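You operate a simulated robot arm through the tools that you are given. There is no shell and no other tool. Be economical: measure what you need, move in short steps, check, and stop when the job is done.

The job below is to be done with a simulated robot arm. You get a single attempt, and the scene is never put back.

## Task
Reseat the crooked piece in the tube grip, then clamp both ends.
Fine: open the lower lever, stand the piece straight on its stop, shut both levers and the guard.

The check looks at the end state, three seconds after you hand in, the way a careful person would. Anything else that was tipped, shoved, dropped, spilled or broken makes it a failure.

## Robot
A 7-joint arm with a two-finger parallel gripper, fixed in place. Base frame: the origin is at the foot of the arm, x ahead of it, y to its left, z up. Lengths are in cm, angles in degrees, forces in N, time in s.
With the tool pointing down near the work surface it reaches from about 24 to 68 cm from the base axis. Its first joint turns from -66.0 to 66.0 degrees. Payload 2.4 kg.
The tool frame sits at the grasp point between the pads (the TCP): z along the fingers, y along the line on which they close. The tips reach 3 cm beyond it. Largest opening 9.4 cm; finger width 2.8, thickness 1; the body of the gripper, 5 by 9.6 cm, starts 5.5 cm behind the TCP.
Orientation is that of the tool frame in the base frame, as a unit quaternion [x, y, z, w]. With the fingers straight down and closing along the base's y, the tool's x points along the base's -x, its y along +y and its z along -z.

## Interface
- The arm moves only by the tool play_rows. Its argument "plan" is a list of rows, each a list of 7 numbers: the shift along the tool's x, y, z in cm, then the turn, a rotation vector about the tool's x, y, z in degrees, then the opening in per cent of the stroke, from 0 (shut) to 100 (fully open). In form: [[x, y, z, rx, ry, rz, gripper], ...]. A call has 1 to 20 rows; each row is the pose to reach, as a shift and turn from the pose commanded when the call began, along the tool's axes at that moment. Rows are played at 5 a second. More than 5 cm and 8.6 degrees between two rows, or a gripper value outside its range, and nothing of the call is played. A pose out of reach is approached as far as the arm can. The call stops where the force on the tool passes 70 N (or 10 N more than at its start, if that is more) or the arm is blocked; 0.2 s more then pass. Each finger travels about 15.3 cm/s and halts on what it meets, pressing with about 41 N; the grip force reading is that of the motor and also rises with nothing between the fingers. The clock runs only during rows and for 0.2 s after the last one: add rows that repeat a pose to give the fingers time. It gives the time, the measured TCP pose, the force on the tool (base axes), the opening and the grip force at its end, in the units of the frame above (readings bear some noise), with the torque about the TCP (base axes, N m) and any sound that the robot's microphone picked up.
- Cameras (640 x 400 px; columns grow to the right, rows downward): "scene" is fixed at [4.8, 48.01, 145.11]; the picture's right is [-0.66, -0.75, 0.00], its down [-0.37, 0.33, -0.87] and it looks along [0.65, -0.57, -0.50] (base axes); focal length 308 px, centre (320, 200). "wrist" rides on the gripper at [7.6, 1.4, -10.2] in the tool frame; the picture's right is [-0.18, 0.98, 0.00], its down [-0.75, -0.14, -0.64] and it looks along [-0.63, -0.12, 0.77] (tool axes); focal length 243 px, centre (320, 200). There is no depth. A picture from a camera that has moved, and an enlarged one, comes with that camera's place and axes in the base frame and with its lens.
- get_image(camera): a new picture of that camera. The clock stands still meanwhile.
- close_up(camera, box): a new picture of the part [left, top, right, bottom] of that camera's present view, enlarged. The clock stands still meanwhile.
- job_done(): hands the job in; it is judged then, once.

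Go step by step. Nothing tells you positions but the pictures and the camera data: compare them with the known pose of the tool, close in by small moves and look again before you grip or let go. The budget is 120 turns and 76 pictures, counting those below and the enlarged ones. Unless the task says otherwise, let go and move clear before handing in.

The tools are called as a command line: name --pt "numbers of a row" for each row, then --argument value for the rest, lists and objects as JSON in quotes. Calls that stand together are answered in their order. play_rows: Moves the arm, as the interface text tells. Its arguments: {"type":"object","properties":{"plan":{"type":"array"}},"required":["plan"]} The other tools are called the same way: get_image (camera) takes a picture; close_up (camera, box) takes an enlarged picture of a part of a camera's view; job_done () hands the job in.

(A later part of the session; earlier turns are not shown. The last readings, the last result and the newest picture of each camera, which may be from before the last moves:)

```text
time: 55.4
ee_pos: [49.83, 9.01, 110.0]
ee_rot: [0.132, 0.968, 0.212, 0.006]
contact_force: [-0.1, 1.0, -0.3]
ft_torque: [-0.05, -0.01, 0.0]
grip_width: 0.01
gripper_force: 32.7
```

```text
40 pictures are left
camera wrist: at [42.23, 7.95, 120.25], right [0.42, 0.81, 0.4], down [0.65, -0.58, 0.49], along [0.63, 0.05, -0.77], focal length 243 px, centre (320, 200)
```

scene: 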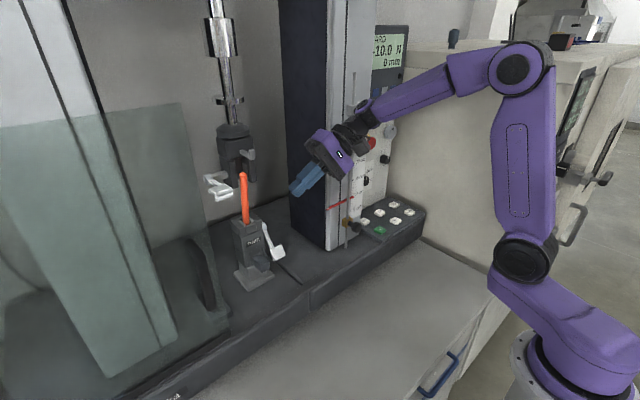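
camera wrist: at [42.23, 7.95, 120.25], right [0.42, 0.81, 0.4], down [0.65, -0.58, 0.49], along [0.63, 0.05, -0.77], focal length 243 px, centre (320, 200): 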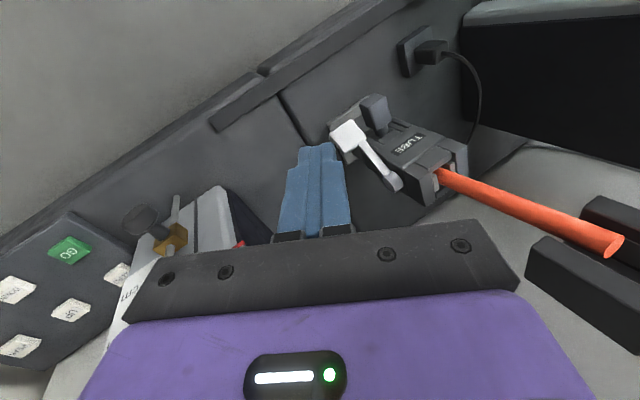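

The view confirms the lever paddle at ≈(57.1,16.6,95). Moving to just right of and behind the paddle.

play_rows --pt "-3.2 0.7 3.2 0 0 0 0" --pt "-6.4 1.4 6.4 0 0 0 0" --pt "-9.5 2.15 9.7 0 0 0 0" --pt "-9.5 2.15 9.7 0 0 0 0"

get_image --camera "wrist"

close_up --camera "scene" --box '[200, 130, 360, 290]'

```text
time: 56.3
ee_pos: [54.54, 10.51, 106.56]
ee_rot: [0.147, 0.965, 0.216, 0.018]
contact_force: [0.8, -0.1, 0.4]
ft_torque: [0.0, 0.03, 0.03]
grip_width: 0.02
gripper_force: 32.9
stopped in row 4: the arm was blocked; the commanded pose is now the measured one
```

```text
39 pictures are left
camera wrist: at [46.71, 9.63, 116.71], right [0.45, 0.8, 0.41], down [0.62, -0.6, 0.5], along [0.64, 0.03, -0.76], focal length 243 px, centre (320, 200)
```

wrist: 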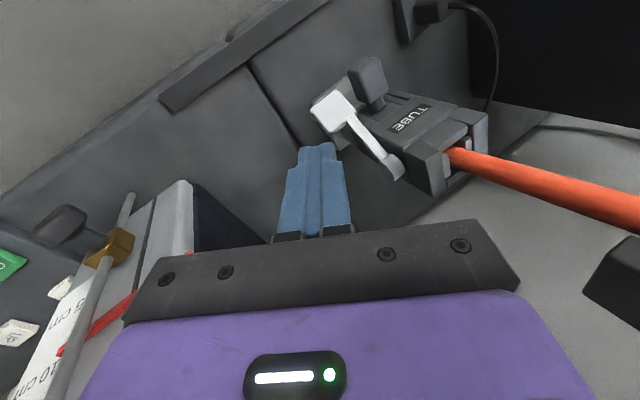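

```text
2.50 times, centred on (280, 210) of scene
camera zoom: at [3.62, 47.95, 145.17], right [-0.66, -0.75, -0.01], down [-0.36, 0.33, -0.87], along [0.66, -0.57, -0.49], focal length 770 px, centre (420, 175)
```

zoom: 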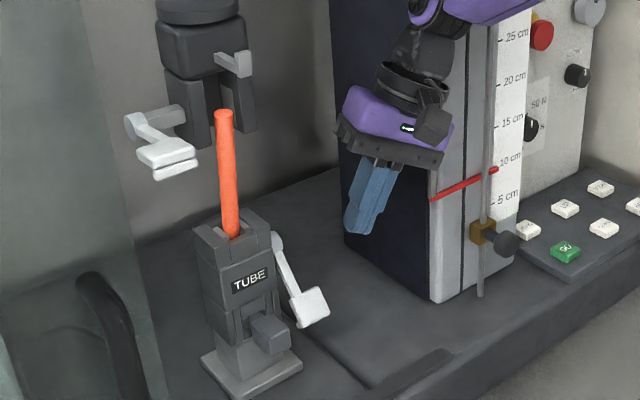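

The scene camera's data has shifted slightly (I'll use the new values), and the forearm was likely near the rod beside the column. I'll bring the tool more upright and further to +y, so the forearm stays clear of it.

play_rows --pt "0.37 1.2 0.3 3.4 -0.2 -7.5 0" --pt "0.74 2.4 0.6 6.9 -0.5 -15 0" --pt "0.74 2.4 0.6 6.9 -0.5 -15 0"

get_image --camera "scene"

```text
time: 57.1
ee_pos: [56.03, 13.34, 106.36]
ee_rot: [0.018, 0.988, 0.15, 0.036]
contact_force: [-0.5, 0.9, 0.1]
ft_torque: [-0.01, -0.01, 0.02]
grip_width: 0.0
gripper_force: 33.4
```

```text
37 pictures are left
```

scene: 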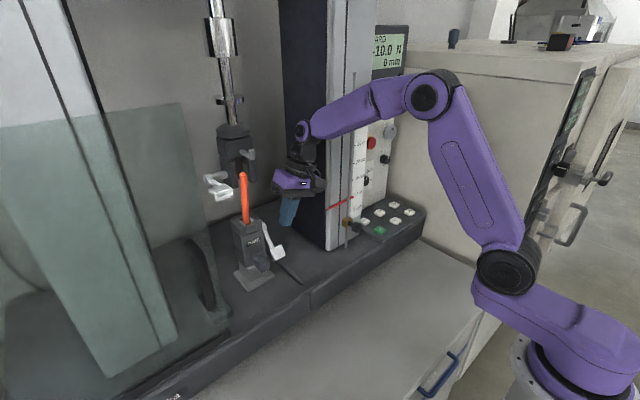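

play_rows --pt "-2.1 -0.7 1 0 0 0 0" --pt "-4.2 -1.3 1.9 0 0 0 0" --pt "-4 -1.6 5 0 0 0 0" --pt "-4 -1.6 5 0 0 0 0"

get_image --camera "wrist"

```text
time: 58.1
ee_pos: [60.3, 12.9, 101.34]
ee_rot: [0.019, 0.987, 0.153, 0.036]
contact_force: [-0.2, 0.1, 0.1]
ft_torque: [0.0, 0.01, 0.0]
grip_width: 0.02
gripper_force: 33.0
```

```text
36 pictures are left
camera wrist: at [51.95, 11.49, 110.97], right [0.21, 0.93, 0.31], down [0.7, -0.36, 0.62], along [0.69, 0.09, -0.72], focal length 243 px, centre (320, 200)
```

wrist: 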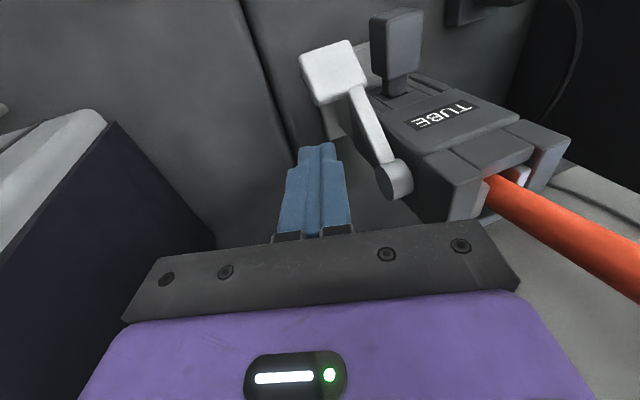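

close_up --camera "wrist" --box '[270, 20, 430, 220]'

```text
2.00 times, centred on (350, 120) of wrist
camera zoom: at [51.95, 11.49, 110.97], right [0.21, 0.93, 0.31], down [0.7, -0.36, 0.62], along [0.69, 0.09, -0.72], focal length 485 px, centre (260, 360)
```

zoom: 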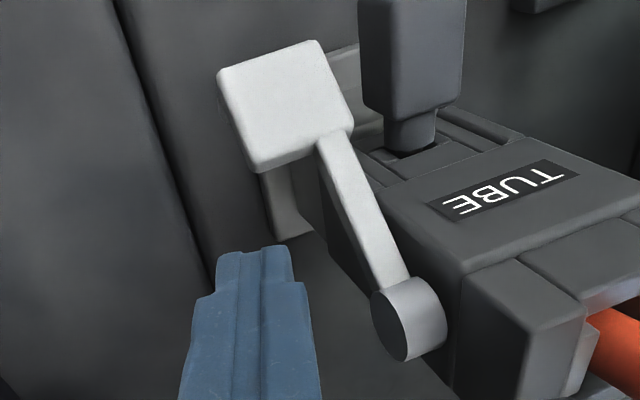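

The object behind the paddle is just the base plate. Now lowering the fingertips behind the paddle.

play_rows --pt "0.18 0.18 2.2 0 0 0 0" --pt "0.36 0.37 4.5 0 0 0 0" --pt "0.36 0.37 4.5 0 0 0 0"

close_up --camera "wrist" --box '[270, 20, 430, 220]'

close_up --camera "scene" --box '[210, 160, 338, 260]'

```text
time: 58.9
ee_pos: [60.26, 14.74, 97.13]
ee_rot: [0.019, 0.988, 0.152, 0.036]
contact_force: [0.3, 0.1, -0.4]
ft_torque: [0.0, 0.02, 0.01]
grip_width: 0.0
gripper_force: 33.4
```

```text
2.00 times, centred on (350, 120) of wrist
camera zoom: at [52.01, 13.3, 106.75], right [0.21, 0.93, 0.31], down [0.7, -0.36, 0.62], along [0.69, 0.09, -0.72], focal length 485 px, centre (260, 360)
```

zoom: 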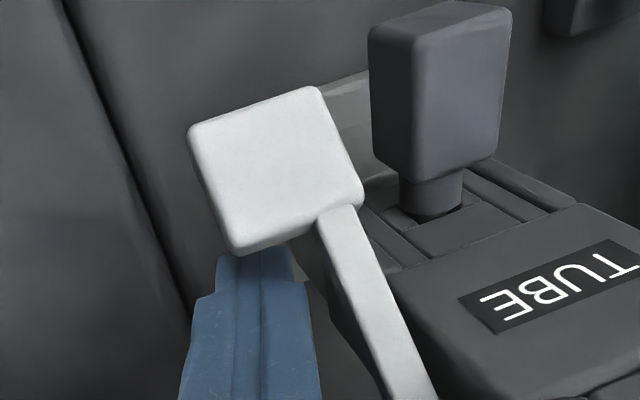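

```text
4.00 times, centred on (274, 210) of scene
camera zoom: at [4.8, 48.01, 145.11], right [-0.66, -0.75, 0.0], down [-0.37, 0.33, -0.87], along [0.65, -0.57, -0.5], focal length 1232 px, centre (504, 160)
```

zoom: 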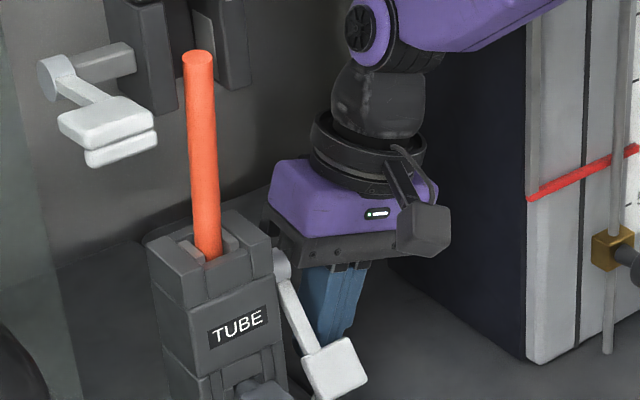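

Fingertips are behind the paddle. Pulling it forward along its arc to about 45° first.

play_rows --pt "0.6 0 -0.15 0 0 0 0" --pt "1.28 0.03 -0.29 0 0 0 0" --pt "1.9 0.1 -0.6 0 0 0 0" --pt "2.6 0.15 -0.9 0 0 0 0" --pt "3.32 0.24 -1.31 0 0 0 0" --pt "3.32 0.24 -1.31 0 0 0 0"

close_up --camera "scene" --box '[210, 160, 338, 260]'

```text
time: 60.3
ee_pos: [57.31, 14.54, 98.41]
ee_rot: [0.019, 0.987, 0.153, 0.043]
contact_force: [22.4, 2.0, 12.8]
ft_torque: [0.08, 0.19, -0.15]
grip_width: 0.0
gripper_force: 33.2
```

```text
4.00 times, centred on (274, 210) of scene
camera zoom: at [4.83, 48.01, 145.11], right [-0.66, -0.75, 0.0], down [-0.37, 0.33, -0.87], along [0.65, -0.57, -0.5], focal length 1232 px, centre (504, 160)
```

zoom: 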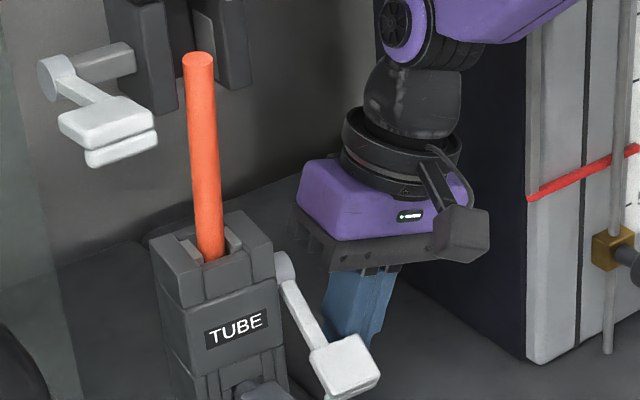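

The lever follows (≈25 N). Continuing the arc to horizontal.

play_rows --pt "0.8 0.2 -0.75 0 0 0 0" --pt "1.58 0.41 -1.56 0 0 0 0" --pt "2.15 0.7 -2.5 0 0 0 0" --pt "2.66 0.97 -3.56 0 0 0 0" --pt "2.95 1.3 -4.7 0 0 0 0" --pt "3.1 1.67 -5.9 0 0 0 0" --pt "3.1 1.67 -5.9 0 0 0 0"

close_up --camera "scene" --box '[210, 160, 338, 260]'

```text
time: 61.1
ee_pos: [56.34, 14.77, 101.15]
ee_rot: [0.023, 0.985, 0.155, 0.065]
contact_force: [20.6, 4.3, 0.0]
ft_torque: [-0.05, 0.12, -0.3]
grip_width: 0.0
gripper_force: 33.3
stopped in row 3: the force on the tool passed its limit at 74 N (the readings are from after the stop); the commanded pose is now the measured one
```

```text
4.00 times, centred on (274, 210) of scene
camera zoom: at [4.85, 48.02, 145.11], right [-0.66, -0.75, 0.0], down [-0.37, 0.33, -0.87], along [0.65, -0.57, -0.5], focal length 1232 px, centre (504, 160)
```

zoom: 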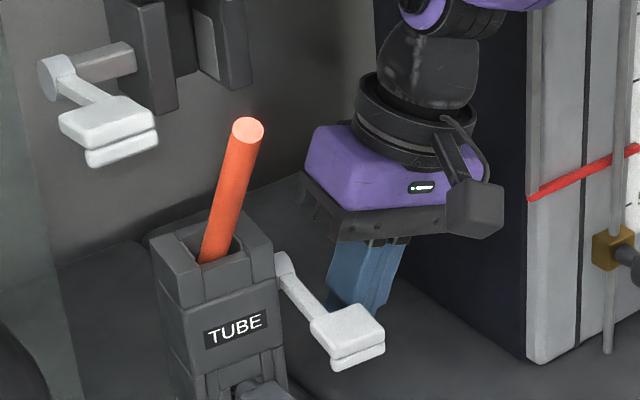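

The lever is at its open stop and the jaws have released; the piece now leans further forward. I'll back the fingers out without touching anything.

play_rows --pt "-0.2 -0.24 0.79 0 0 0 0" --pt "-0.3 -1.8 0.3 0 0 0 0" --pt "-0.41 -3.28 -0.17 0 0 0 0" --pt "1 -2.9 -1.7 0 0 0 0" --pt "2.5 -2.5 -3.26 0 0 0 0" --pt "5 -1.35 -7.4 0 0 0 0" --pt "6.3 0.3 -9.1 0 0 0 0" --pt "7.6 1.9 -10.9 0 0 0 0" --pt "9.4 5.6 -13.1 0 0 0 0" --pt "9.4 5.6 -13.1 0 0 0 0"

get_image --camera "wrist"

close_up --camera "scene" --box '[210, 150, 306, 290]'

```text
time: 63.3
ee_pos: [45.14, 16.92, 114.08]
ee_rot: [0.024, 0.986, 0.153, 0.059]
contact_force: [0.8, 0.8, -0.3]
ft_torque: [0.01, 0.03, -0.02]
grip_width: 0.01
gripper_force: 33.4
```

```text
30 pictures are left
camera wrist: at [36.36, 15.57, 123.31], right [0.21, 0.92, 0.32], down [0.66, -0.37, 0.65], along [0.72, 0.08, -0.69], focal length 243 px, centre (320, 200)
```

wrist: 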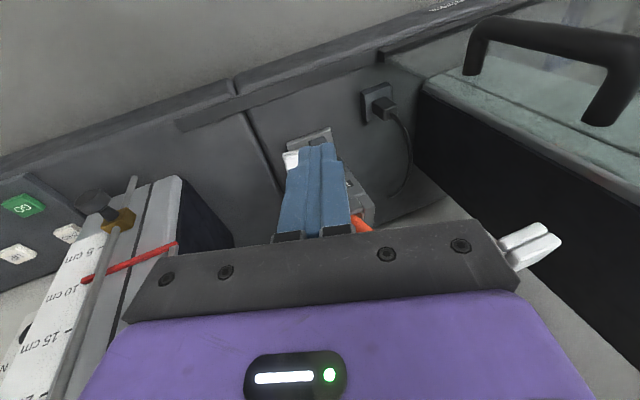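

```text
2.86 times, centred on (258, 220) of scene
camera zoom: at [4.8, 48.01, 145.11], right [-0.66, -0.75, 0.0], down [-0.37, 0.33, -0.87], along [0.65, -0.57, -0.5], focal length 880 px, centre (497, 143)
```

zoom: 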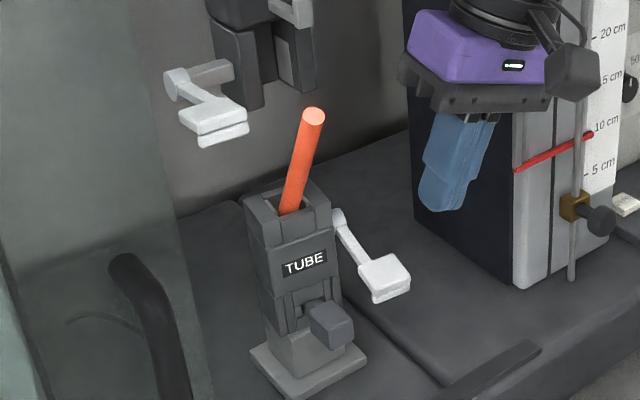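

The piece now leans ~31° toward the arm, its top near (55,21.3,115). I'll bring the tool level, pointing +x, fingers part open, in front of the piece.

play_rows --pt "-0.6 0.2 0.7 1.1 -7.5 -1.4 60" --pt "-1.3 0.4 1.5 2.1 -15 -2.9 60" --pt "-1.9 0.5 2.2 3.1 -22.5 -4.3 60" --pt "-2.5 0.7 3 4.2 -30 -5.7 60" --pt "-3.1 0.9 3.7 5.2 -37.5 -7.1 60" --pt "-3.8 1.1 4.5 6.3 -45 -8.6 60" --pt "-4.4 1.3 5.2 7.3 -52.5 -10 60" --pt "-5 1.4 6 8.4 -60 -11.4 60" --pt "-5.6 1.6 6.7 9.4 -67.5 -12.9 60" --pt "-6.3 1.8 7.5 10.5 -75 -14.3 60" --pt "-6.9 2 8.2 11.5 -82.4 -15.7 60" --pt "-6.9 2 8.2 11.5 -82.4 -15.7 60"

get_image --camera "wrist"

```text
time: 65.9
ee_pos: [53.07, 20.51, 107.73]
ee_rot: [0.0, 0.706, 0.0, 0.708]
contact_force: [0.1, -0.1, 0.1]
ft_torque: [-0.04, 0.01, 0.01]
grip_width: 5.62
gripper_force: 0.0
out of reach, approached as far as the arm can: row 6
```

```text
28 pictures are left
camera wrist: at [42.85, 21.95, 100.01], right [0.0, 0.98, 0.18], down [-0.64, -0.14, 0.75], along [0.77, -0.12, 0.63], focal length 243 px, centre (320, 200)
```

wrist: 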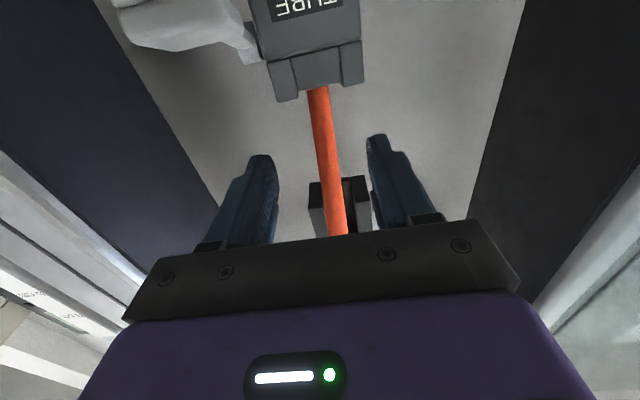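

Well placed: the piece is centred between the fingers. Advancing to straddle it.

play_rows --pt "0 0.1 2.2 0 0 0 60" --pt "0 0.2 4.4 0 0 0 60" --pt "0 0.2 6.7 0 0 0 60" --pt "0 0.2 6.7 0 0 0 60"

get_image --camera "wrist"

close_up --camera "scene" --box '[200, 130, 328, 230]'

```text
time: 66.9
ee_pos: [59.92, 20.82, 108.01]
ee_rot: [-0.001, 0.707, 0.002, 0.708]
contact_force: [0.7, -0.8, -0.3]
ft_torque: [-0.02, -0.01, -0.02]
grip_width: 5.64
gripper_force: 0.0
```

```text
27 pictures are left
camera wrist: at [49.65, 22.2, 100.2], right [0.0, 0.98, 0.19], down [-0.64, -0.14, 0.75], along [0.77, -0.12, 0.63], focal length 243 px, centre (320, 200)
```

wrist: 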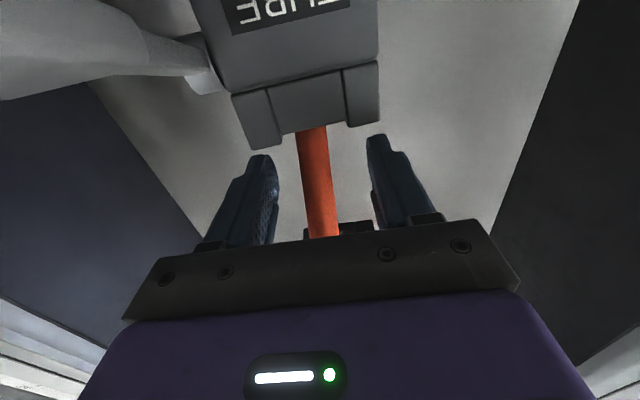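

```text
4.00 times, centred on (264, 180) of scene
camera zoom: at [4.8, 48.01, 145.11], right [-0.66, -0.75, 0.0], down [-0.37, 0.33, -0.87], along [0.65, -0.57, -0.5], focal length 1232 px, centre (544, 280)
```

zoom: 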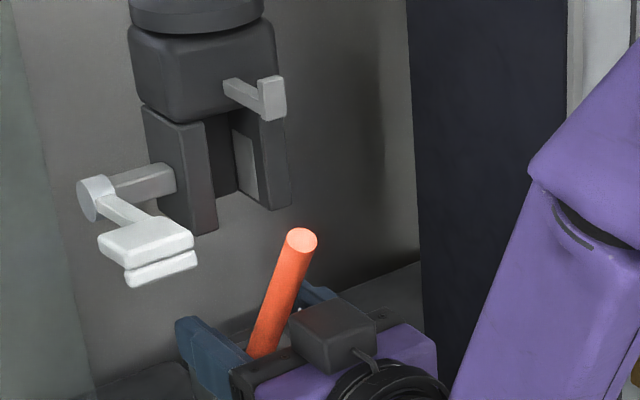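

Now closing on the piece.

play_rows --pt "0 0 0 0 0 0 30" --pt "0 0 0 0 0 0 10" --pt "0 0 0 0 0 0 10" --pt "0 0 0 0 0 0 10"

get_image --camera "wrist"

```text
time: 67.9
ee_pos: [59.81, 20.82, 107.87]
ee_rot: [0.0, 0.707, 0.001, 0.708]
contact_force: [0.4, 0.2, 1.0]
ft_torque: [0.02, -0.04, 0.01]
grip_width: 1.87
gripper_force: 29.4
```

```text
25 pictures are left
camera wrist: at [49.62, 22.2, 100.2], right [0.0, 0.98, 0.19], down [-0.64, -0.14, 0.75], along [0.77, -0.12, 0.63], focal length 243 px, centre (320, 200)
```

wrist: 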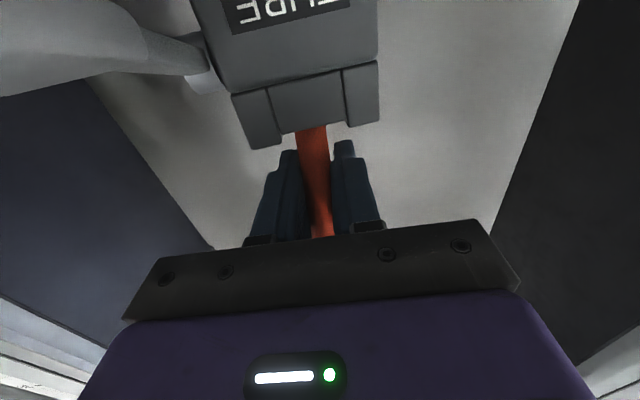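

Gripped (1.9 cm wide). Lifting slightly along its axis, then swinging it upright about the grip mouth, in part first.

play_rows --pt "-0.5 0.05 -0.3 0 0 0 10" --pt "-1.04 0.1 -0.6 0 0 0 10" --pt "-1.2 0.15 -0.3 0 3 0 10" --pt "-1.33 0.15 0.02 0 6 0 10" --pt "-1.46 0.15 0.34 0 9 0 10" --pt "-1.58 0.15 0.66 0 12 0 10" --pt "-1.67 0.15 1 0 15 0 10" --pt "-1.76 0.15 1.33 0 18 0 10" --pt "-1.76 0.15 1.33 0 18 0 10"

close_up --camera "scene" --box '[200, 130, 328, 230]'

```text
time: 69.9
ee_pos: [61.26, 20.97, 109.46]
ee_rot: [0.0, 0.81, 0.001, 0.587]
contact_force: [-0.5, -0.3, 0.3]
ft_torque: [0.01, 0.02, 0.01]
grip_width: 1.88
gripper_force: 30.0
```

```text
4.00 times, centred on (264, 180) of scene
camera zoom: at [4.8, 48.01, 145.11], right [-0.66, -0.75, 0.0], down [-0.37, 0.33, -0.87], along [0.65, -0.57, -0.5], focal length 1232 px, centre (544, 280)
```

zoom: 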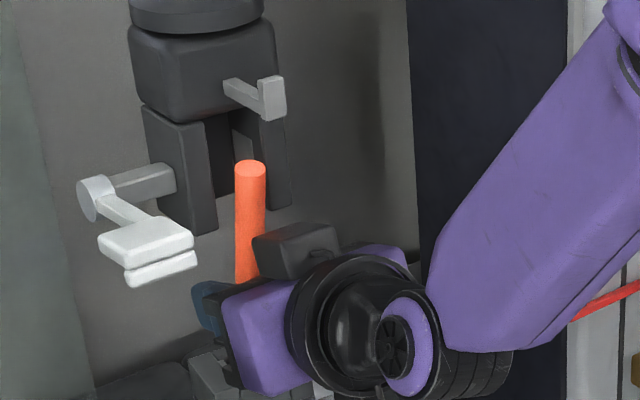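

Moving freely with no contact. Completing the swing to vertical.

play_rows --pt "-0.13 0 0.29 0 3 0 10" --pt "-0.26 0 0.58 0 6 0 10" --pt "-0.39 0 0.87 0 9 0 10" --pt "-0.52 0 1.15 0 12 0 10" --pt "-0.52 0 1.15 0 12 0 10"

close_up --camera "scene" --box '[200, 130, 328, 230]'

get_image --camera "wrist"

```text
time: 71.1
ee_pos: [62.39, 20.98, 109.64]
ee_rot: [-0.001, 0.866, 0.001, 0.5]
contact_force: [0.3, -0.2, -1.0]
ft_torque: [-0.01, -0.01, -0.02]
grip_width: 1.87
gripper_force: 30.0
```

```text
4.00 times, centred on (264, 180) of scene
camera zoom: at [4.8, 48.01, 145.11], right [-0.66, -0.75, 0.0], down [-0.37, 0.33, -0.87], along [0.65, -0.57, -0.5], focal length 1232 px, centre (544, 280)
```

zoom: 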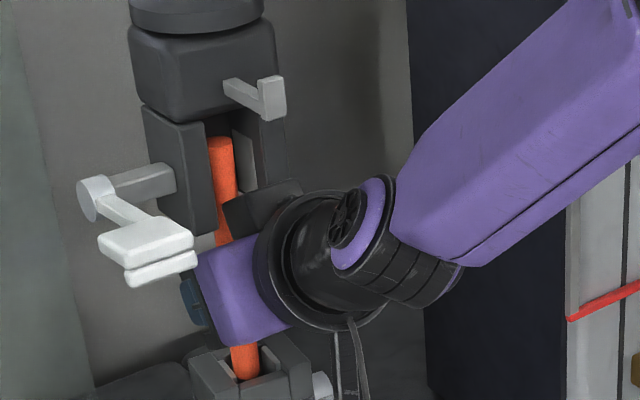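

```text
22 pictures are left
camera wrist: at [49.78, 22.33, 108.13], right [0.09, 0.98, 0.16], down [-0.18, -0.14, 0.97], along [0.98, -0.12, 0.16], focal length 243 px, centre (320, 200)
```

wrist: 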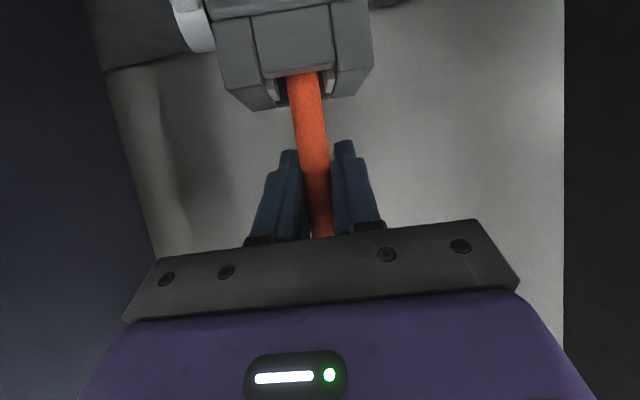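

Upright (parallel to the jaw edges) and between the upper jaws. Now lowering gently to find the stop.

play_rows --pt "0.35 0 0.2 0 0 0 10" --pt "0.7 0 0.4 0 0 0 10" --pt "1.04 0 0.6 0 0 0 10"

```text
time: 71.9
ee_pos: [62.47, 20.85, 108.43]
ee_rot: [-0.002, 0.865, 0.002, 0.501]
contact_force: [0.7, 0.8, -0.5]
ft_torque: [0.02, -0.01, -0.01]
grip_width: 1.88
gripper_force: 29.8
```

play_rows --pt "0.17 0 0.1 0 0 0 10" --pt "0.35 0 0.2 0 0 0 10" --pt "0.52 0 0.3 0 0 0 10"

```text
time: 72.7
ee_pos: [62.56, 20.94, 108.27]
ee_rot: [0.0, 0.864, 0.001, 0.504]
contact_force: [-6.3, -2.0, 18.9]
ft_torque: [-0.11, 0.5, 0.04]
grip_width: 1.89
gripper_force: 29.9
```

Contact at z≈108.3 with ~19 N. Checking the mouth of the lower grip before letting go.

close_up --camera "wrist" --box '[240, 20, 400, 220]'

close_up --camera "scene" --box '[220, 140, 292, 250]'

```text
2.00 times, centred on (320, 120) of wrist
camera zoom: at [49.84, 22.33, 106.53], right [0.09, 0.98, 0.16], down [-0.19, -0.14, 0.97], along [0.98, -0.12, 0.17], focal length 485 px, centre (320, 360)
```

zoom: 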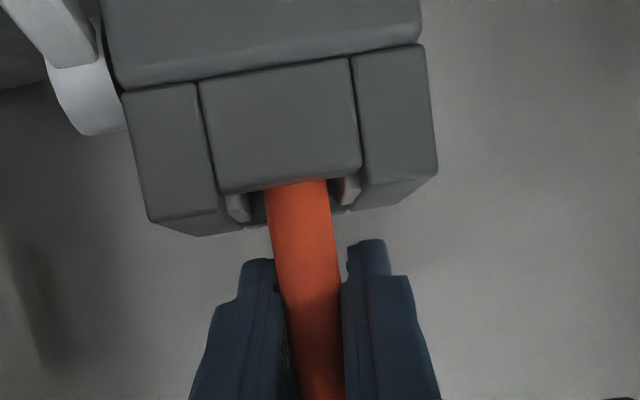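

```text
3.64 times, centred on (256, 195) of scene
camera zoom: at [4.74, 47.99, 145.12], right [-0.66, -0.75, 0.0], down [-0.37, 0.33, -0.87], along [0.65, -0.57, -0.5], focal length 1120 px, centre (553, 218)
```

zoom: 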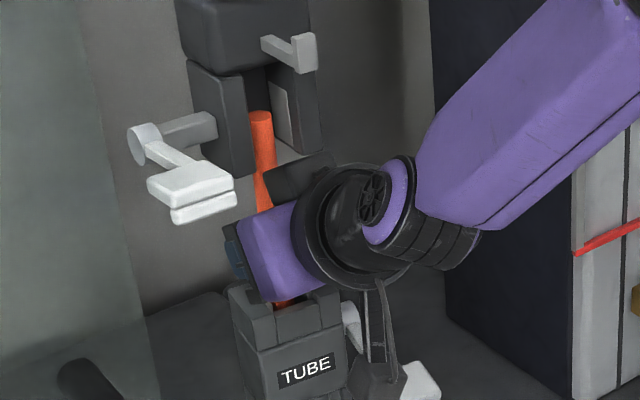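

It sits 3 cm deep with both pads beside it, aligned with the upper axis (62.3,21.1). Relieving the pressure before release.

play_rows --pt "-0.2 0.08 -0.25 0 0 0 10" --pt "-0.2 0.08 -0.25 0 0 0 10"

```text
time: 73.3
ee_pos: [62.27, 21.05, 108.11]
ee_rot: [0.0, 0.865, 0.002, 0.501]
contact_force: [3.2, -1.0, 10.0]
ft_torque: [-0.04, -0.2, -0.04]
grip_width: 1.87
gripper_force: 29.9
```

play_rows --pt "-0.13 0 -0.02 0 0 0 10" --pt "-0.13 0 -0.02 0 0 0 20" --pt "-0.13 0 -0.02 0 0 0 24" --pt "-0.13 0 -0.02 0 0 0 32" --pt "-0.13 0 -0.02 0 0 0 45" --pt "-0.13 0 -0.02 0 0 0 45"

close_up --camera "scene" --box '[220, 140, 292, 250]'

```text
time: 74.7
ee_pos: [62.36, 21.09, 108.23]
ee_rot: [-0.001, 0.866, 0.002, 0.501]
contact_force: [0.0, 0.0, 0.0]
ft_torque: [0.02, 0.03, -0.01]
grip_width: 4.24
gripper_force: 0.2
```

```text
3.64 times, centred on (256, 195) of scene
camera zoom: at [4.8, 48.01, 145.11], right [-0.66, -0.75, 0.0], down [-0.37, 0.33, -0.87], along [0.65, -0.57, -0.5], focal length 1120 px, centre (553, 218)
```

zoom: 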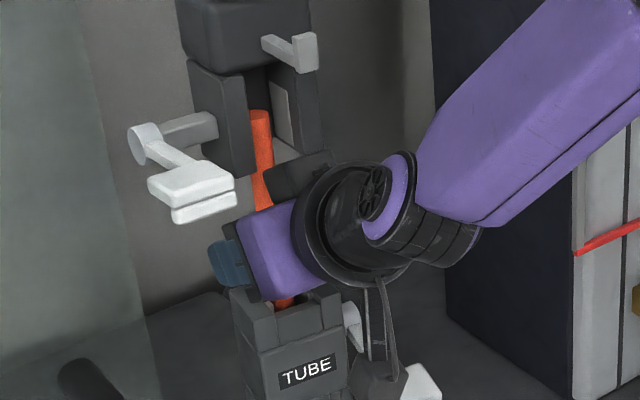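

It stands on its own. Backing straight out.

play_rows --pt "0.5 0 -0.87 0 0 0 55" --pt "1.25 0 -2.17 0 0 0 55" --pt "2.25 0 -3.9 0 0 0 55" --pt "3.5 0 -6.1 0 0 0 55" --pt "5.5 0 -9.5 0 0 0 55" --pt "5.5 0 -9.5 0 0 0 55"

close_up --camera "scene" --box '[200, 140, 312, 280]'

```text
time: 76.1
ee_pos: [51.25, 21.19, 108.48]
ee_rot: [-0.001, 0.866, 0.001, 0.501]
contact_force: [0.1, 0.1, -0.6]
ft_torque: [0.01, -0.01, -0.02]
grip_width: 5.19
gripper_force: 0.1
```

```text
2.86 times, centred on (256, 210) of scene
camera zoom: at [4.8, 48.01, 145.11], right [-0.66, -0.75, 0.0], down [-0.37, 0.33, -0.87], along [0.65, -0.57, -0.5], focal length 880 px, centre (503, 171)
```

zoom: 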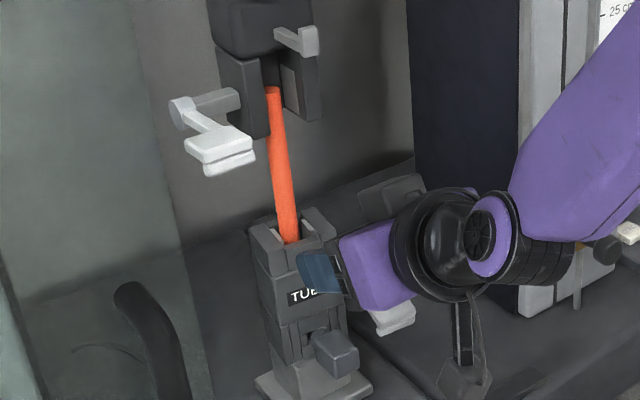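

The piece is upright. Next I close the fingers, steepen the tool and go above the lower lever's paddle.

play_rows --pt "0.1 -1.6 0.3 0 6.7 0 0" --pt "0.2 -3.2 0.7 0 13.4 0 0" --pt "0.23 -4.6 1 0 20 0 0" --pt "0.23 -4.6 1 0 20 0 0"

get_image --camera "wrist"

```text
time: 77.1
ee_pos: [52.0, 16.56, 107.46]
ee_rot: [-0.002, 0.94, 0.001, 0.342]
contact_force: [-0.5, -0.1, -0.3]
ft_torque: [0.01, -0.01, 0.0]
grip_width: 0.01
gripper_force: 33.1
out of reach, approached as far as the arm can: row 3
```

```text
17 pictures are left
camera wrist: at [39.61, 17.83, 110.37], right [0.14, 0.98, 0.12], down [0.16, -0.14, 0.98], along [0.98, -0.12, -0.18], focal length 243 px, centre (320, 200)
```

wrist: 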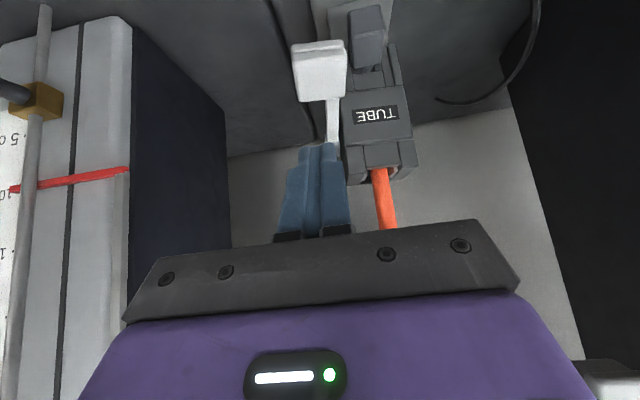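

The open lever sits at about 70°, its paddle near (53.8,17,99). Pressing it down and back along its arc.

play_rows --pt "1.4 0.2 1.4 0 0 0 0" --pt "2.8 0.2 2.87 0 0 0 0" --pt "3.57 0.2 3.79 0 0 0 0" --pt "3.7 0.2 4.4 0 0 0 0" --pt "3.82 0.2 5.02 0 0 0 0" --pt "3.95 0.2 6 0 0 0 0" --pt "4.04 0.2 6.99 0 0 0 0" --pt "3.95 0.2 8 0 0 0 0" --pt "3.83 0.2 8.92 0 0 0 0"

close_up --camera "scene" --box '[200, 140, 312, 280]'

```text
time: 79.1
ee_pos: [54.94, 16.31, 98.75]
ee_rot: [0.003, 0.938, 0.0, 0.348]
contact_force: [-74.9, -27.4, 79.4]
ft_torque: [-0.33, -1.08, -0.4]
grip_width: 0.0
gripper_force: 33.1
```

```text
2.86 times, centred on (256, 210) of scene
camera zoom: at [4.53, 47.91, 145.16], right [-0.66, -0.75, 0.0], down [-0.37, 0.33, -0.87], along [0.65, -0.57, -0.5], focal length 880 px, centre (503, 171)
```

zoom: 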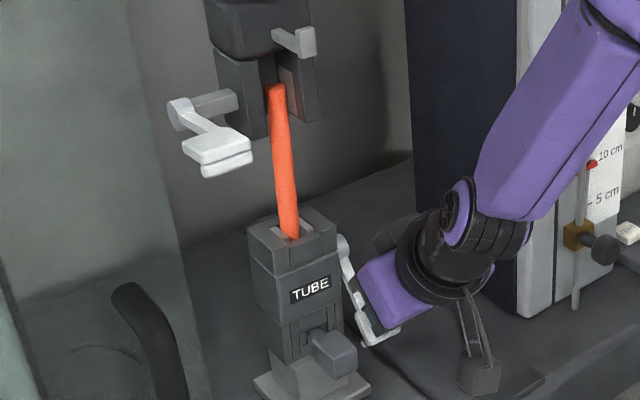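

The lever hit its shut stop firmly and the piece stayed straight. Backing off and moving up, toward the upper lever.

play_rows --pt "0 0 -1.5 0 0 0 0" --pt "0 0 -3.5 0 0 0 0" --pt "1 0.8 -7 0 0 0 0" --pt "2.1 1.6 -11.3 0 0 0 0" --pt "0.2 3.6 -14 0 0 0 0" --pt "-1.7 5.6 -16.8 0 0 0 0" --pt "-3.5 7.6 -19.6 0 0 0 0" --pt "-6.1 10.1 -22 0 0 0 0" --pt "-8.8 12.6 -24.3 0 0 0 0" --pt "-8.8 12.6 -24.3 0 0 0 0"

close_up --camera "scene" --box '[190, 100, 318, 290]'

get_image --camera "wrist"

```text
time: 81.3
ee_pos: [46.15, 29.12, 122.54]
ee_rot: [-0.001, 0.94, 0.001, 0.342]
contact_force: [0.8, -0.8, -0.3]
ft_torque: [0.01, -0.03, -0.02]
grip_width: 0.02
gripper_force: 33.5
```

```text
2.11 times, centred on (254, 195) of scene
camera zoom: at [4.8, 48.01, 145.11], right [-0.66, -0.75, 0.0], down [-0.37, 0.33, -0.87], along [0.65, -0.57, -0.5], focal length 648 px, centre (459, 210)
```

zoom: 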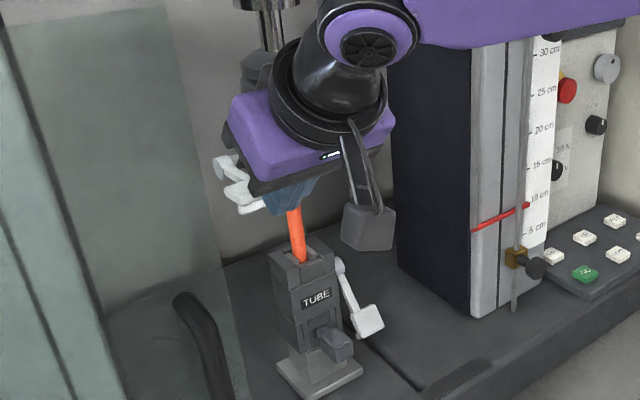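

```text
14 pictures are left
camera wrist: at [33.69, 30.51, 125.5], right [0.14, 0.98, 0.12], down [0.16, -0.14, 0.98], along [0.98, -0.12, -0.18], focal length 243 px, centre (320, 200)
```

wrist: 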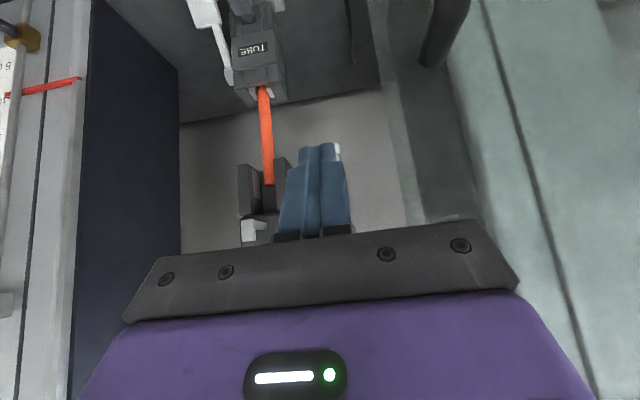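

The lower lever is back at its shut angle. Now going above the upper paddle and pressing it down along its arc.

play_rows --pt "-1.48 0 -1.76 0 0 0 0" --pt "-3.93 0 0.3 0 0 0 0" --pt "-5.9 0 2.6 0 0 0 0" --pt "-3.9 0 4.84 0 0 0 0" --pt "-3.2 0 5.8 0 0 0 0" --pt "-2.5 0 6.67 0 0 0 0" --pt "-2.1 0 7.5 0 0 0 0" --pt "-1.73 0 8.44 0 0 0 0" --pt "-1.6 0 9.4 0 0 0 0" --pt "-1.47 0 10.4 0 0 0 0" --pt "-1.55 0 11.2 0 0 0 0" --pt "-1.65 0 11.96 0 0 0 0"

close_up --camera "scene" --box '[190, 100, 318, 290]'

```text
time: 84.0
ee_pos: [54.37, 29.44, 114.93]
ee_rot: [-0.001, 0.939, 0.0, 0.343]
contact_force: [-36.4, -15.9, 20.1]
ft_torque: [-0.21, -0.11, -0.42]
grip_width: 0.0
gripper_force: 33.0
stopped in row 12: the force on the tool passed its limit at 74 N (the readings are from after the stop); the commanded pose is now the measured one
```

```text
2.11 times, centred on (254, 195) of scene
camera zoom: at [4.64, 47.94, 145.14], right [-0.66, -0.75, 0.0], down [-0.37, 0.33, -0.87], along [0.65, -0.57, -0.5], focal length 648 px, centre (459, 210)
```

zoom: 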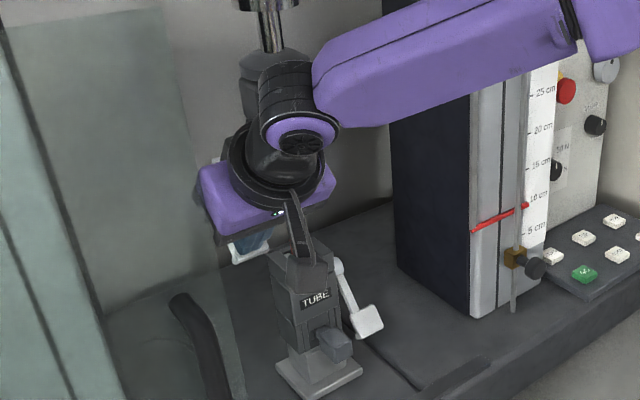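

It stopped at ~45° on the force limit. I'll back off a little and look whether the upper lever is fully shut.

play_rows --pt "0 0 -2 0 0 0 0" --pt "0 0 -5 0 0 0 0" --pt "0 0 -8 0 0 0 0" --pt "0 0 -8 0 0 0 0"

get_image --camera "wrist"

```text
time: 85.0
ee_pos: [49.3, 29.48, 120.76]
ee_rot: [-0.002, 0.939, 0.001, 0.343]
contact_force: [-1.5, 0.0, -0.6]
ft_torque: [0.01, -0.01, 0.02]
grip_width: 0.0
gripper_force: 32.9
```

```text
12 pictures are left
camera wrist: at [37.01, 30.78, 123.64], right [0.14, 0.98, 0.12], down [0.16, -0.14, 0.98], along [0.98, -0.12, -0.18], focal length 243 px, centre (320, 200)
```

wrist: 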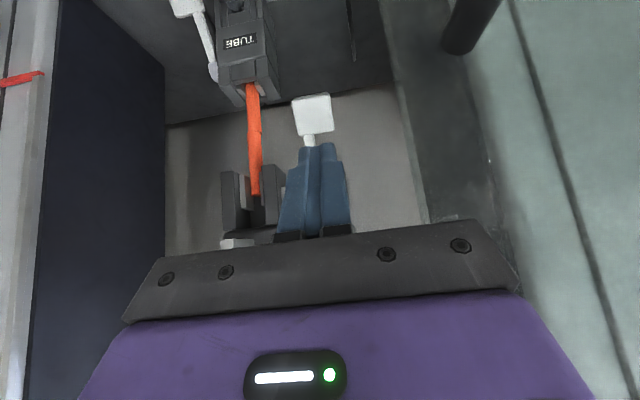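

close_up --camera "wrist" --box '[200, 60, 360, 250]'

```text
2.11 times, centred on (280, 155) of wrist
camera zoom: at [37.01, 30.78, 123.64], right [0.14, 0.98, 0.12], down [0.16, -0.14, 0.98], along [0.98, -0.12, -0.18], focal length 511 px, centre (404, 295)
```

zoom: 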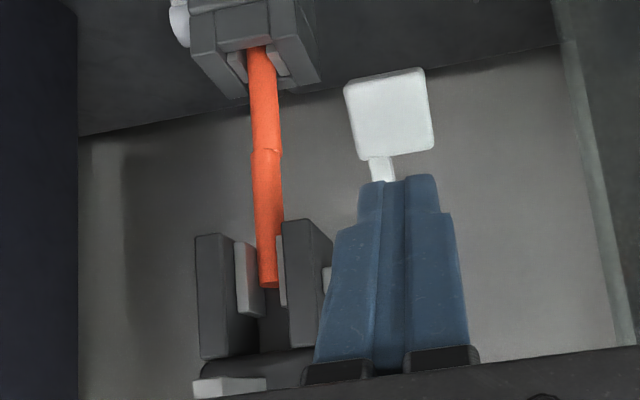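

close_up --camera "wrist" --box '[235, 80, 295, 210]'

close_up --camera "scene" --box '[215, 140, 279, 260]'

```text
3.08 times, centred on (265, 145) of wrist
camera zoom: at [37.01, 30.78, 123.64], right [0.14, 0.98, 0.12], down [0.16, -0.14, 0.98], along [0.98, -0.12, -0.18], focal length 746 px, centre (489, 369)
```

zoom: 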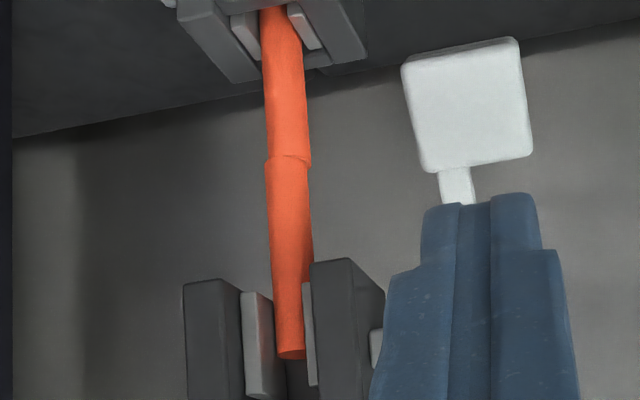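

```text
3.33 times, centred on (247, 200) of scene
camera zoom: at [4.8, 48.01, 145.11], right [-0.66, -0.75, 0.0], down [-0.37, 0.33, -0.87], along [0.65, -0.57, -0.5], focal length 1026 px, centre (563, 200)
```

zoom: 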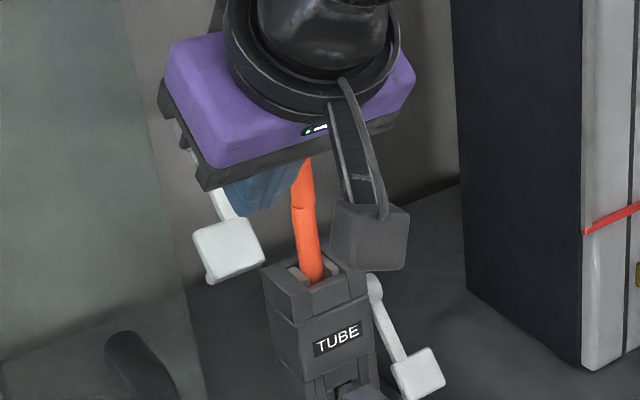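

The piece now shows a slight kink at mid-length, and the upper lever (~38°) may be a few degrees short of its stop compared to the lower one (~30°). I'll press it once more, slowly.

play_rows --pt "0 0 3 0 0 0 0" --pt "0 0 6 0 0 0 0" --pt "-0.05 0 7.2 0 0 0 0" --pt "-0.1 0 7.6 0 0 0 0" --pt "-0.15 0 7.9 0 0 0 0" --pt "-0.2 0 8.1 0 0 0 0" --pt "-0.25 0 8.3 0 0 0 0" --pt "-0.28 0 8.53 0 0 0 0" --pt "-0.32 0 8.75 0 0 0 0" --pt "-0.36 0 9 0 0 0 0"

```text
time: 86.5
ee_pos: [54.44, 29.4, 114.93]
ee_rot: [0.0, 0.94, -0.002, 0.341]
contact_force: [-36.4, -13.7, 20.4]
ft_torque: [-0.18, -0.12, -0.45]
grip_width: 0.0
gripper_force: 33.2
stopped in row 7: the force on the tool passed its limit at 74 N (the readings are from after the stop); the commanded pose is now the measured one
```

Same hard stop again at 74 N, so the upper lever is shut. The guard is the sliding pane at the left (its edge at y≈33, x≈52) with a vertical handle bar near (50,37,95–114). I'll back off and go to the left of that handle.

play_rows --pt "0 0 -3 0 0 0 0" --pt "0 0 -6 0 0 0 0" --pt "3.2 0.5 -7 0 -2 0 0" --pt "6.4 1 -7.96 0 -4 0 0" --pt "9 3.5 -7.5 0 -7 0 0" --pt "11.5 6 -7.1 0 -10 0 0" --pt "12.8 10 -5.55 0 -13 0 0" --pt "14.4 14 -3.6 0 -15 0 0" --pt "14.4 14 -3.6 0 -15 0 0"

get_image --camera "wrist"

get_image --camera "scene"

```text
time: 88.5
ee_pos: [41.09, 43.37, 107.99]
ee_rot: [-0.002, 0.888, 0.0, 0.461]
contact_force: [-15.2, 0.6, 5.4]
ft_torque: [0.06, -0.06, 0.19]
grip_width: 0.0
gripper_force: 33.3
```

```text
8 pictures are left
camera wrist: at [28.31, 44.65, 107.61], right [0.1, 0.98, 0.15], down [-0.09, -0.14, 0.99], along [0.99, -0.11, 0.07], focal length 243 px, centre (320, 200)
```

wrist: 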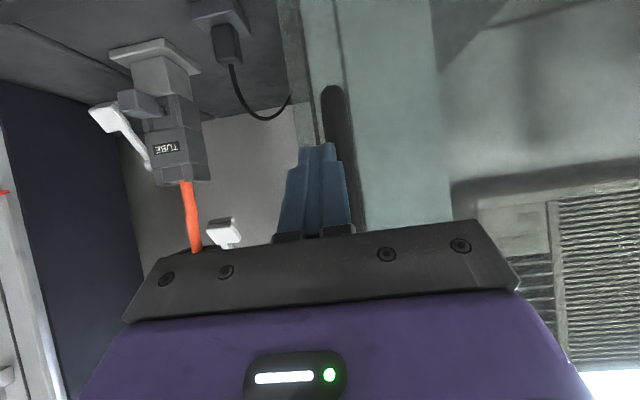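

```text
7 pictures are left
```

scene: 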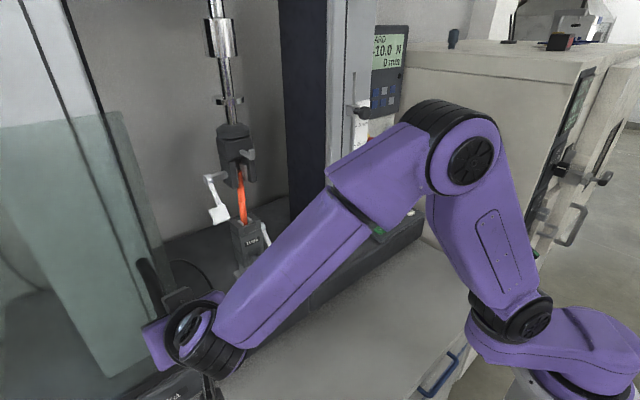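

The guard has slid a few cm to the left — my tool's side must have nudged it while passing — so it does slide along y. A reading of 15 N remains; I'll check it with a tiny retreat.

play_rows --pt "0 0 0 0 0 0 0" --pt "0 0 -0.5 0 0 0 0" --pt "0 0 -0.5 0 0 0 0"

```text
time: 89.3
ee_pos: [41.02, 43.09, 108.38]
ee_rot: [0.001, 0.887, -0.002, 0.462]
contact_force: [-1.8, -2.3, -0.3]
ft_torque: [-0.08, 0.05, -0.08]
grip_width: 0.0
gripper_force: 32.8
```

Free now. Moving further left past the handle, still in front of it, then looking.

play_rows --pt "0 0 -2 0 0 0 0" --pt "0 2.5 -2 0 0 0 0" --pt "0 5.5 -2 0 0 0 0" --pt "0 5.5 -2 0 0 0 0"

get_image --camera "wrist"

```text
time: 90.3
ee_pos: [39.26, 48.88, 109.67]
ee_rot: [-0.001, 0.888, -0.001, 0.461]
contact_force: [0.7, 0.7, 0.2]
ft_torque: [0.02, 0.0, -0.02]
grip_width: 0.01
gripper_force: 32.9
```

```text
6 pictures are left
camera wrist: at [26.56, 50.32, 109.19], right [0.11, 0.98, 0.15], down [-0.09, -0.14, 0.99], along [0.99, -0.12, 0.08], focal length 243 px, centre (320, 200)
```

wrist: 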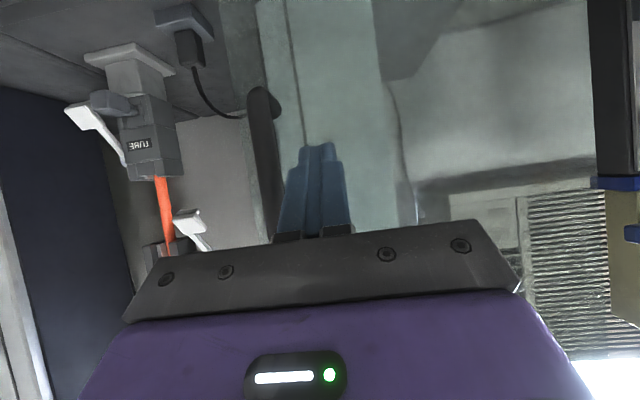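

The handle bar is now clearly seen: roughly (45,44.5), just right of the fingers. Moving forward so the fingers lie along its left side.

play_rows --pt "-0.6 0 1.5 0 0 0 0" --pt "-1.2 0 3 0 0 0 0" --pt "-1.9 0 4.5 0 0 0 0" --pt "-1.9 0 4.5 0 0 0 0"

```text
time: 91.3
ee_pos: [44.07, 49.1, 108.44]
ee_rot: [-0.001, 0.888, -0.001, 0.461]
contact_force: [-0.1, 0.9, -0.5]
ft_torque: [-0.01, 0.0, 0.0]
grip_width: 0.02
gripper_force: 32.8
```

Free. Now pushing toward −y, steepening the tool a little on the way so that the arm stays in reach.

play_rows --pt "0 -1.5 0 0 0 0 0" --pt "0 -3 0 0 0 0 0" --pt "0 -4.5 0 0 0 0 0" --pt "0 -6 0 0 0 0 0" --pt "0 -7.5 0 0 1.5 0 0" --pt "0 -9 0 0 3 0 0" --pt "0 -10.5 0 0 4.5 0 0" --pt "0 -12 0 0 6 0 0" --pt "0 -13.5 0 0 7.5 0 0" --pt "0 -15 0 0 9 0 0"

get_image --camera "scene"

```text
time: 93.5
ee_pos: [44.2, 33.94, 108.61]
ee_rot: [0.0, 0.921, -0.002, 0.39]
contact_force: [0.6, 1.2, 2.3]
ft_torque: [-0.02, -0.02, 0.02]
grip_width: 0.0
gripper_force: 32.9
```

```text
5 pictures are left
```

scene: 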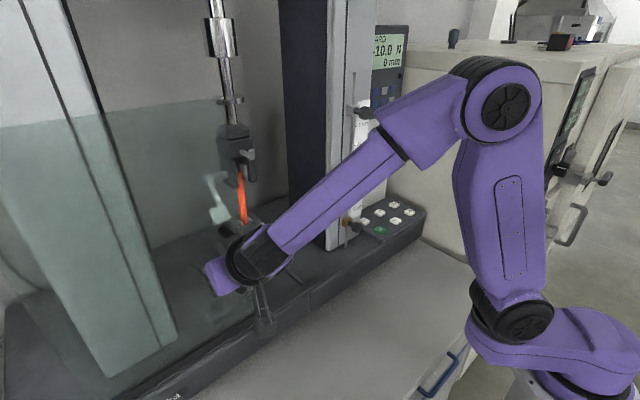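

The guard slides nicely. Continuing until it meets its stop.

play_rows --pt "0 -1.5 0 0 1 0 0" --pt "0 -3 0 0 2 0 0" --pt "0 -4.5 0 0 3 0 0" --pt "0 -6 0 0 4 0 0" --pt "0 -7.5 0 0 5 0 0" --pt "0 -9 0 0 6 0 0" --pt "0 -10.5 0 0 7 0 0" --pt "0 -12 0 0 8 0 0" --pt "0 -13.5 0 0 9 0 0" --pt "0 -15 0 0 10 0 0" --pt "0 -16.5 0 0 11 0 0" --pt "0 -18 0 0 12 0 0"

get_image --camera "scene"

```text
time: 96.1
ee_pos: [44.04, 15.96, 108.72]
ee_rot: [-0.001, 0.956, -0.001, 0.292]
contact_force: [0.2, 0.7, 0.3]
ft_torque: [-0.02, 0.02, 0.01]
grip_width: 0.0
gripper_force: 33.3
```

```text
4 pictures are left
```

scene: 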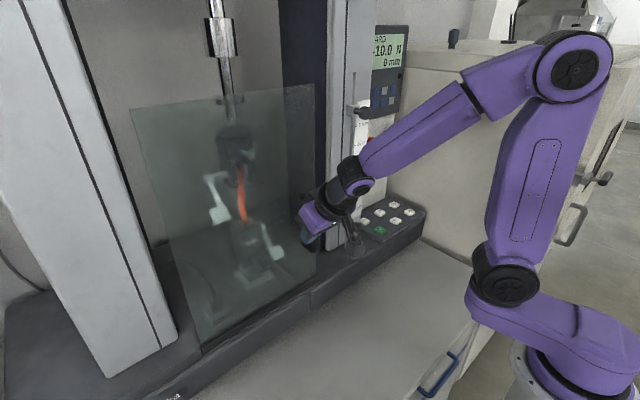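

The pane now covers the grips but hasn't met a stop. Continuing in small steps until it does.

play_rows --pt "0 -0.8 0 0 0.5 0 0" --pt "0 -1.6 0 0 1 0 0" --pt "0 -2.4 0 0 1.5 0 0" --pt "0 -3.2 0 0 2 0 0" --pt "0 -4 0 0 2.5 0 0" --pt "0 -4.8 0 0 3 0 0" --pt "0 -5.6 0 0 3.5 0 0" --pt "0 -6.4 0 0 4 0 0" --pt "0 -7.2 0 0 4.5 0 0" --pt "0 -8 0 0 5 0 0"

```text
time: 97.9
ee_pos: [43.84, 11.84, 108.81]
ee_rot: [-0.017, 0.964, 0.012, 0.264]
contact_force: [1.1, 12.9, -4.9]
ft_torque: [-0.07, 0.08, 0.17]
grip_width: 0.0
gripper_force: 33.3
stopped in row 8: the force on the tool passed its limit at 76 N (the readings are from after the stop); the commanded pose is now the measured one
```

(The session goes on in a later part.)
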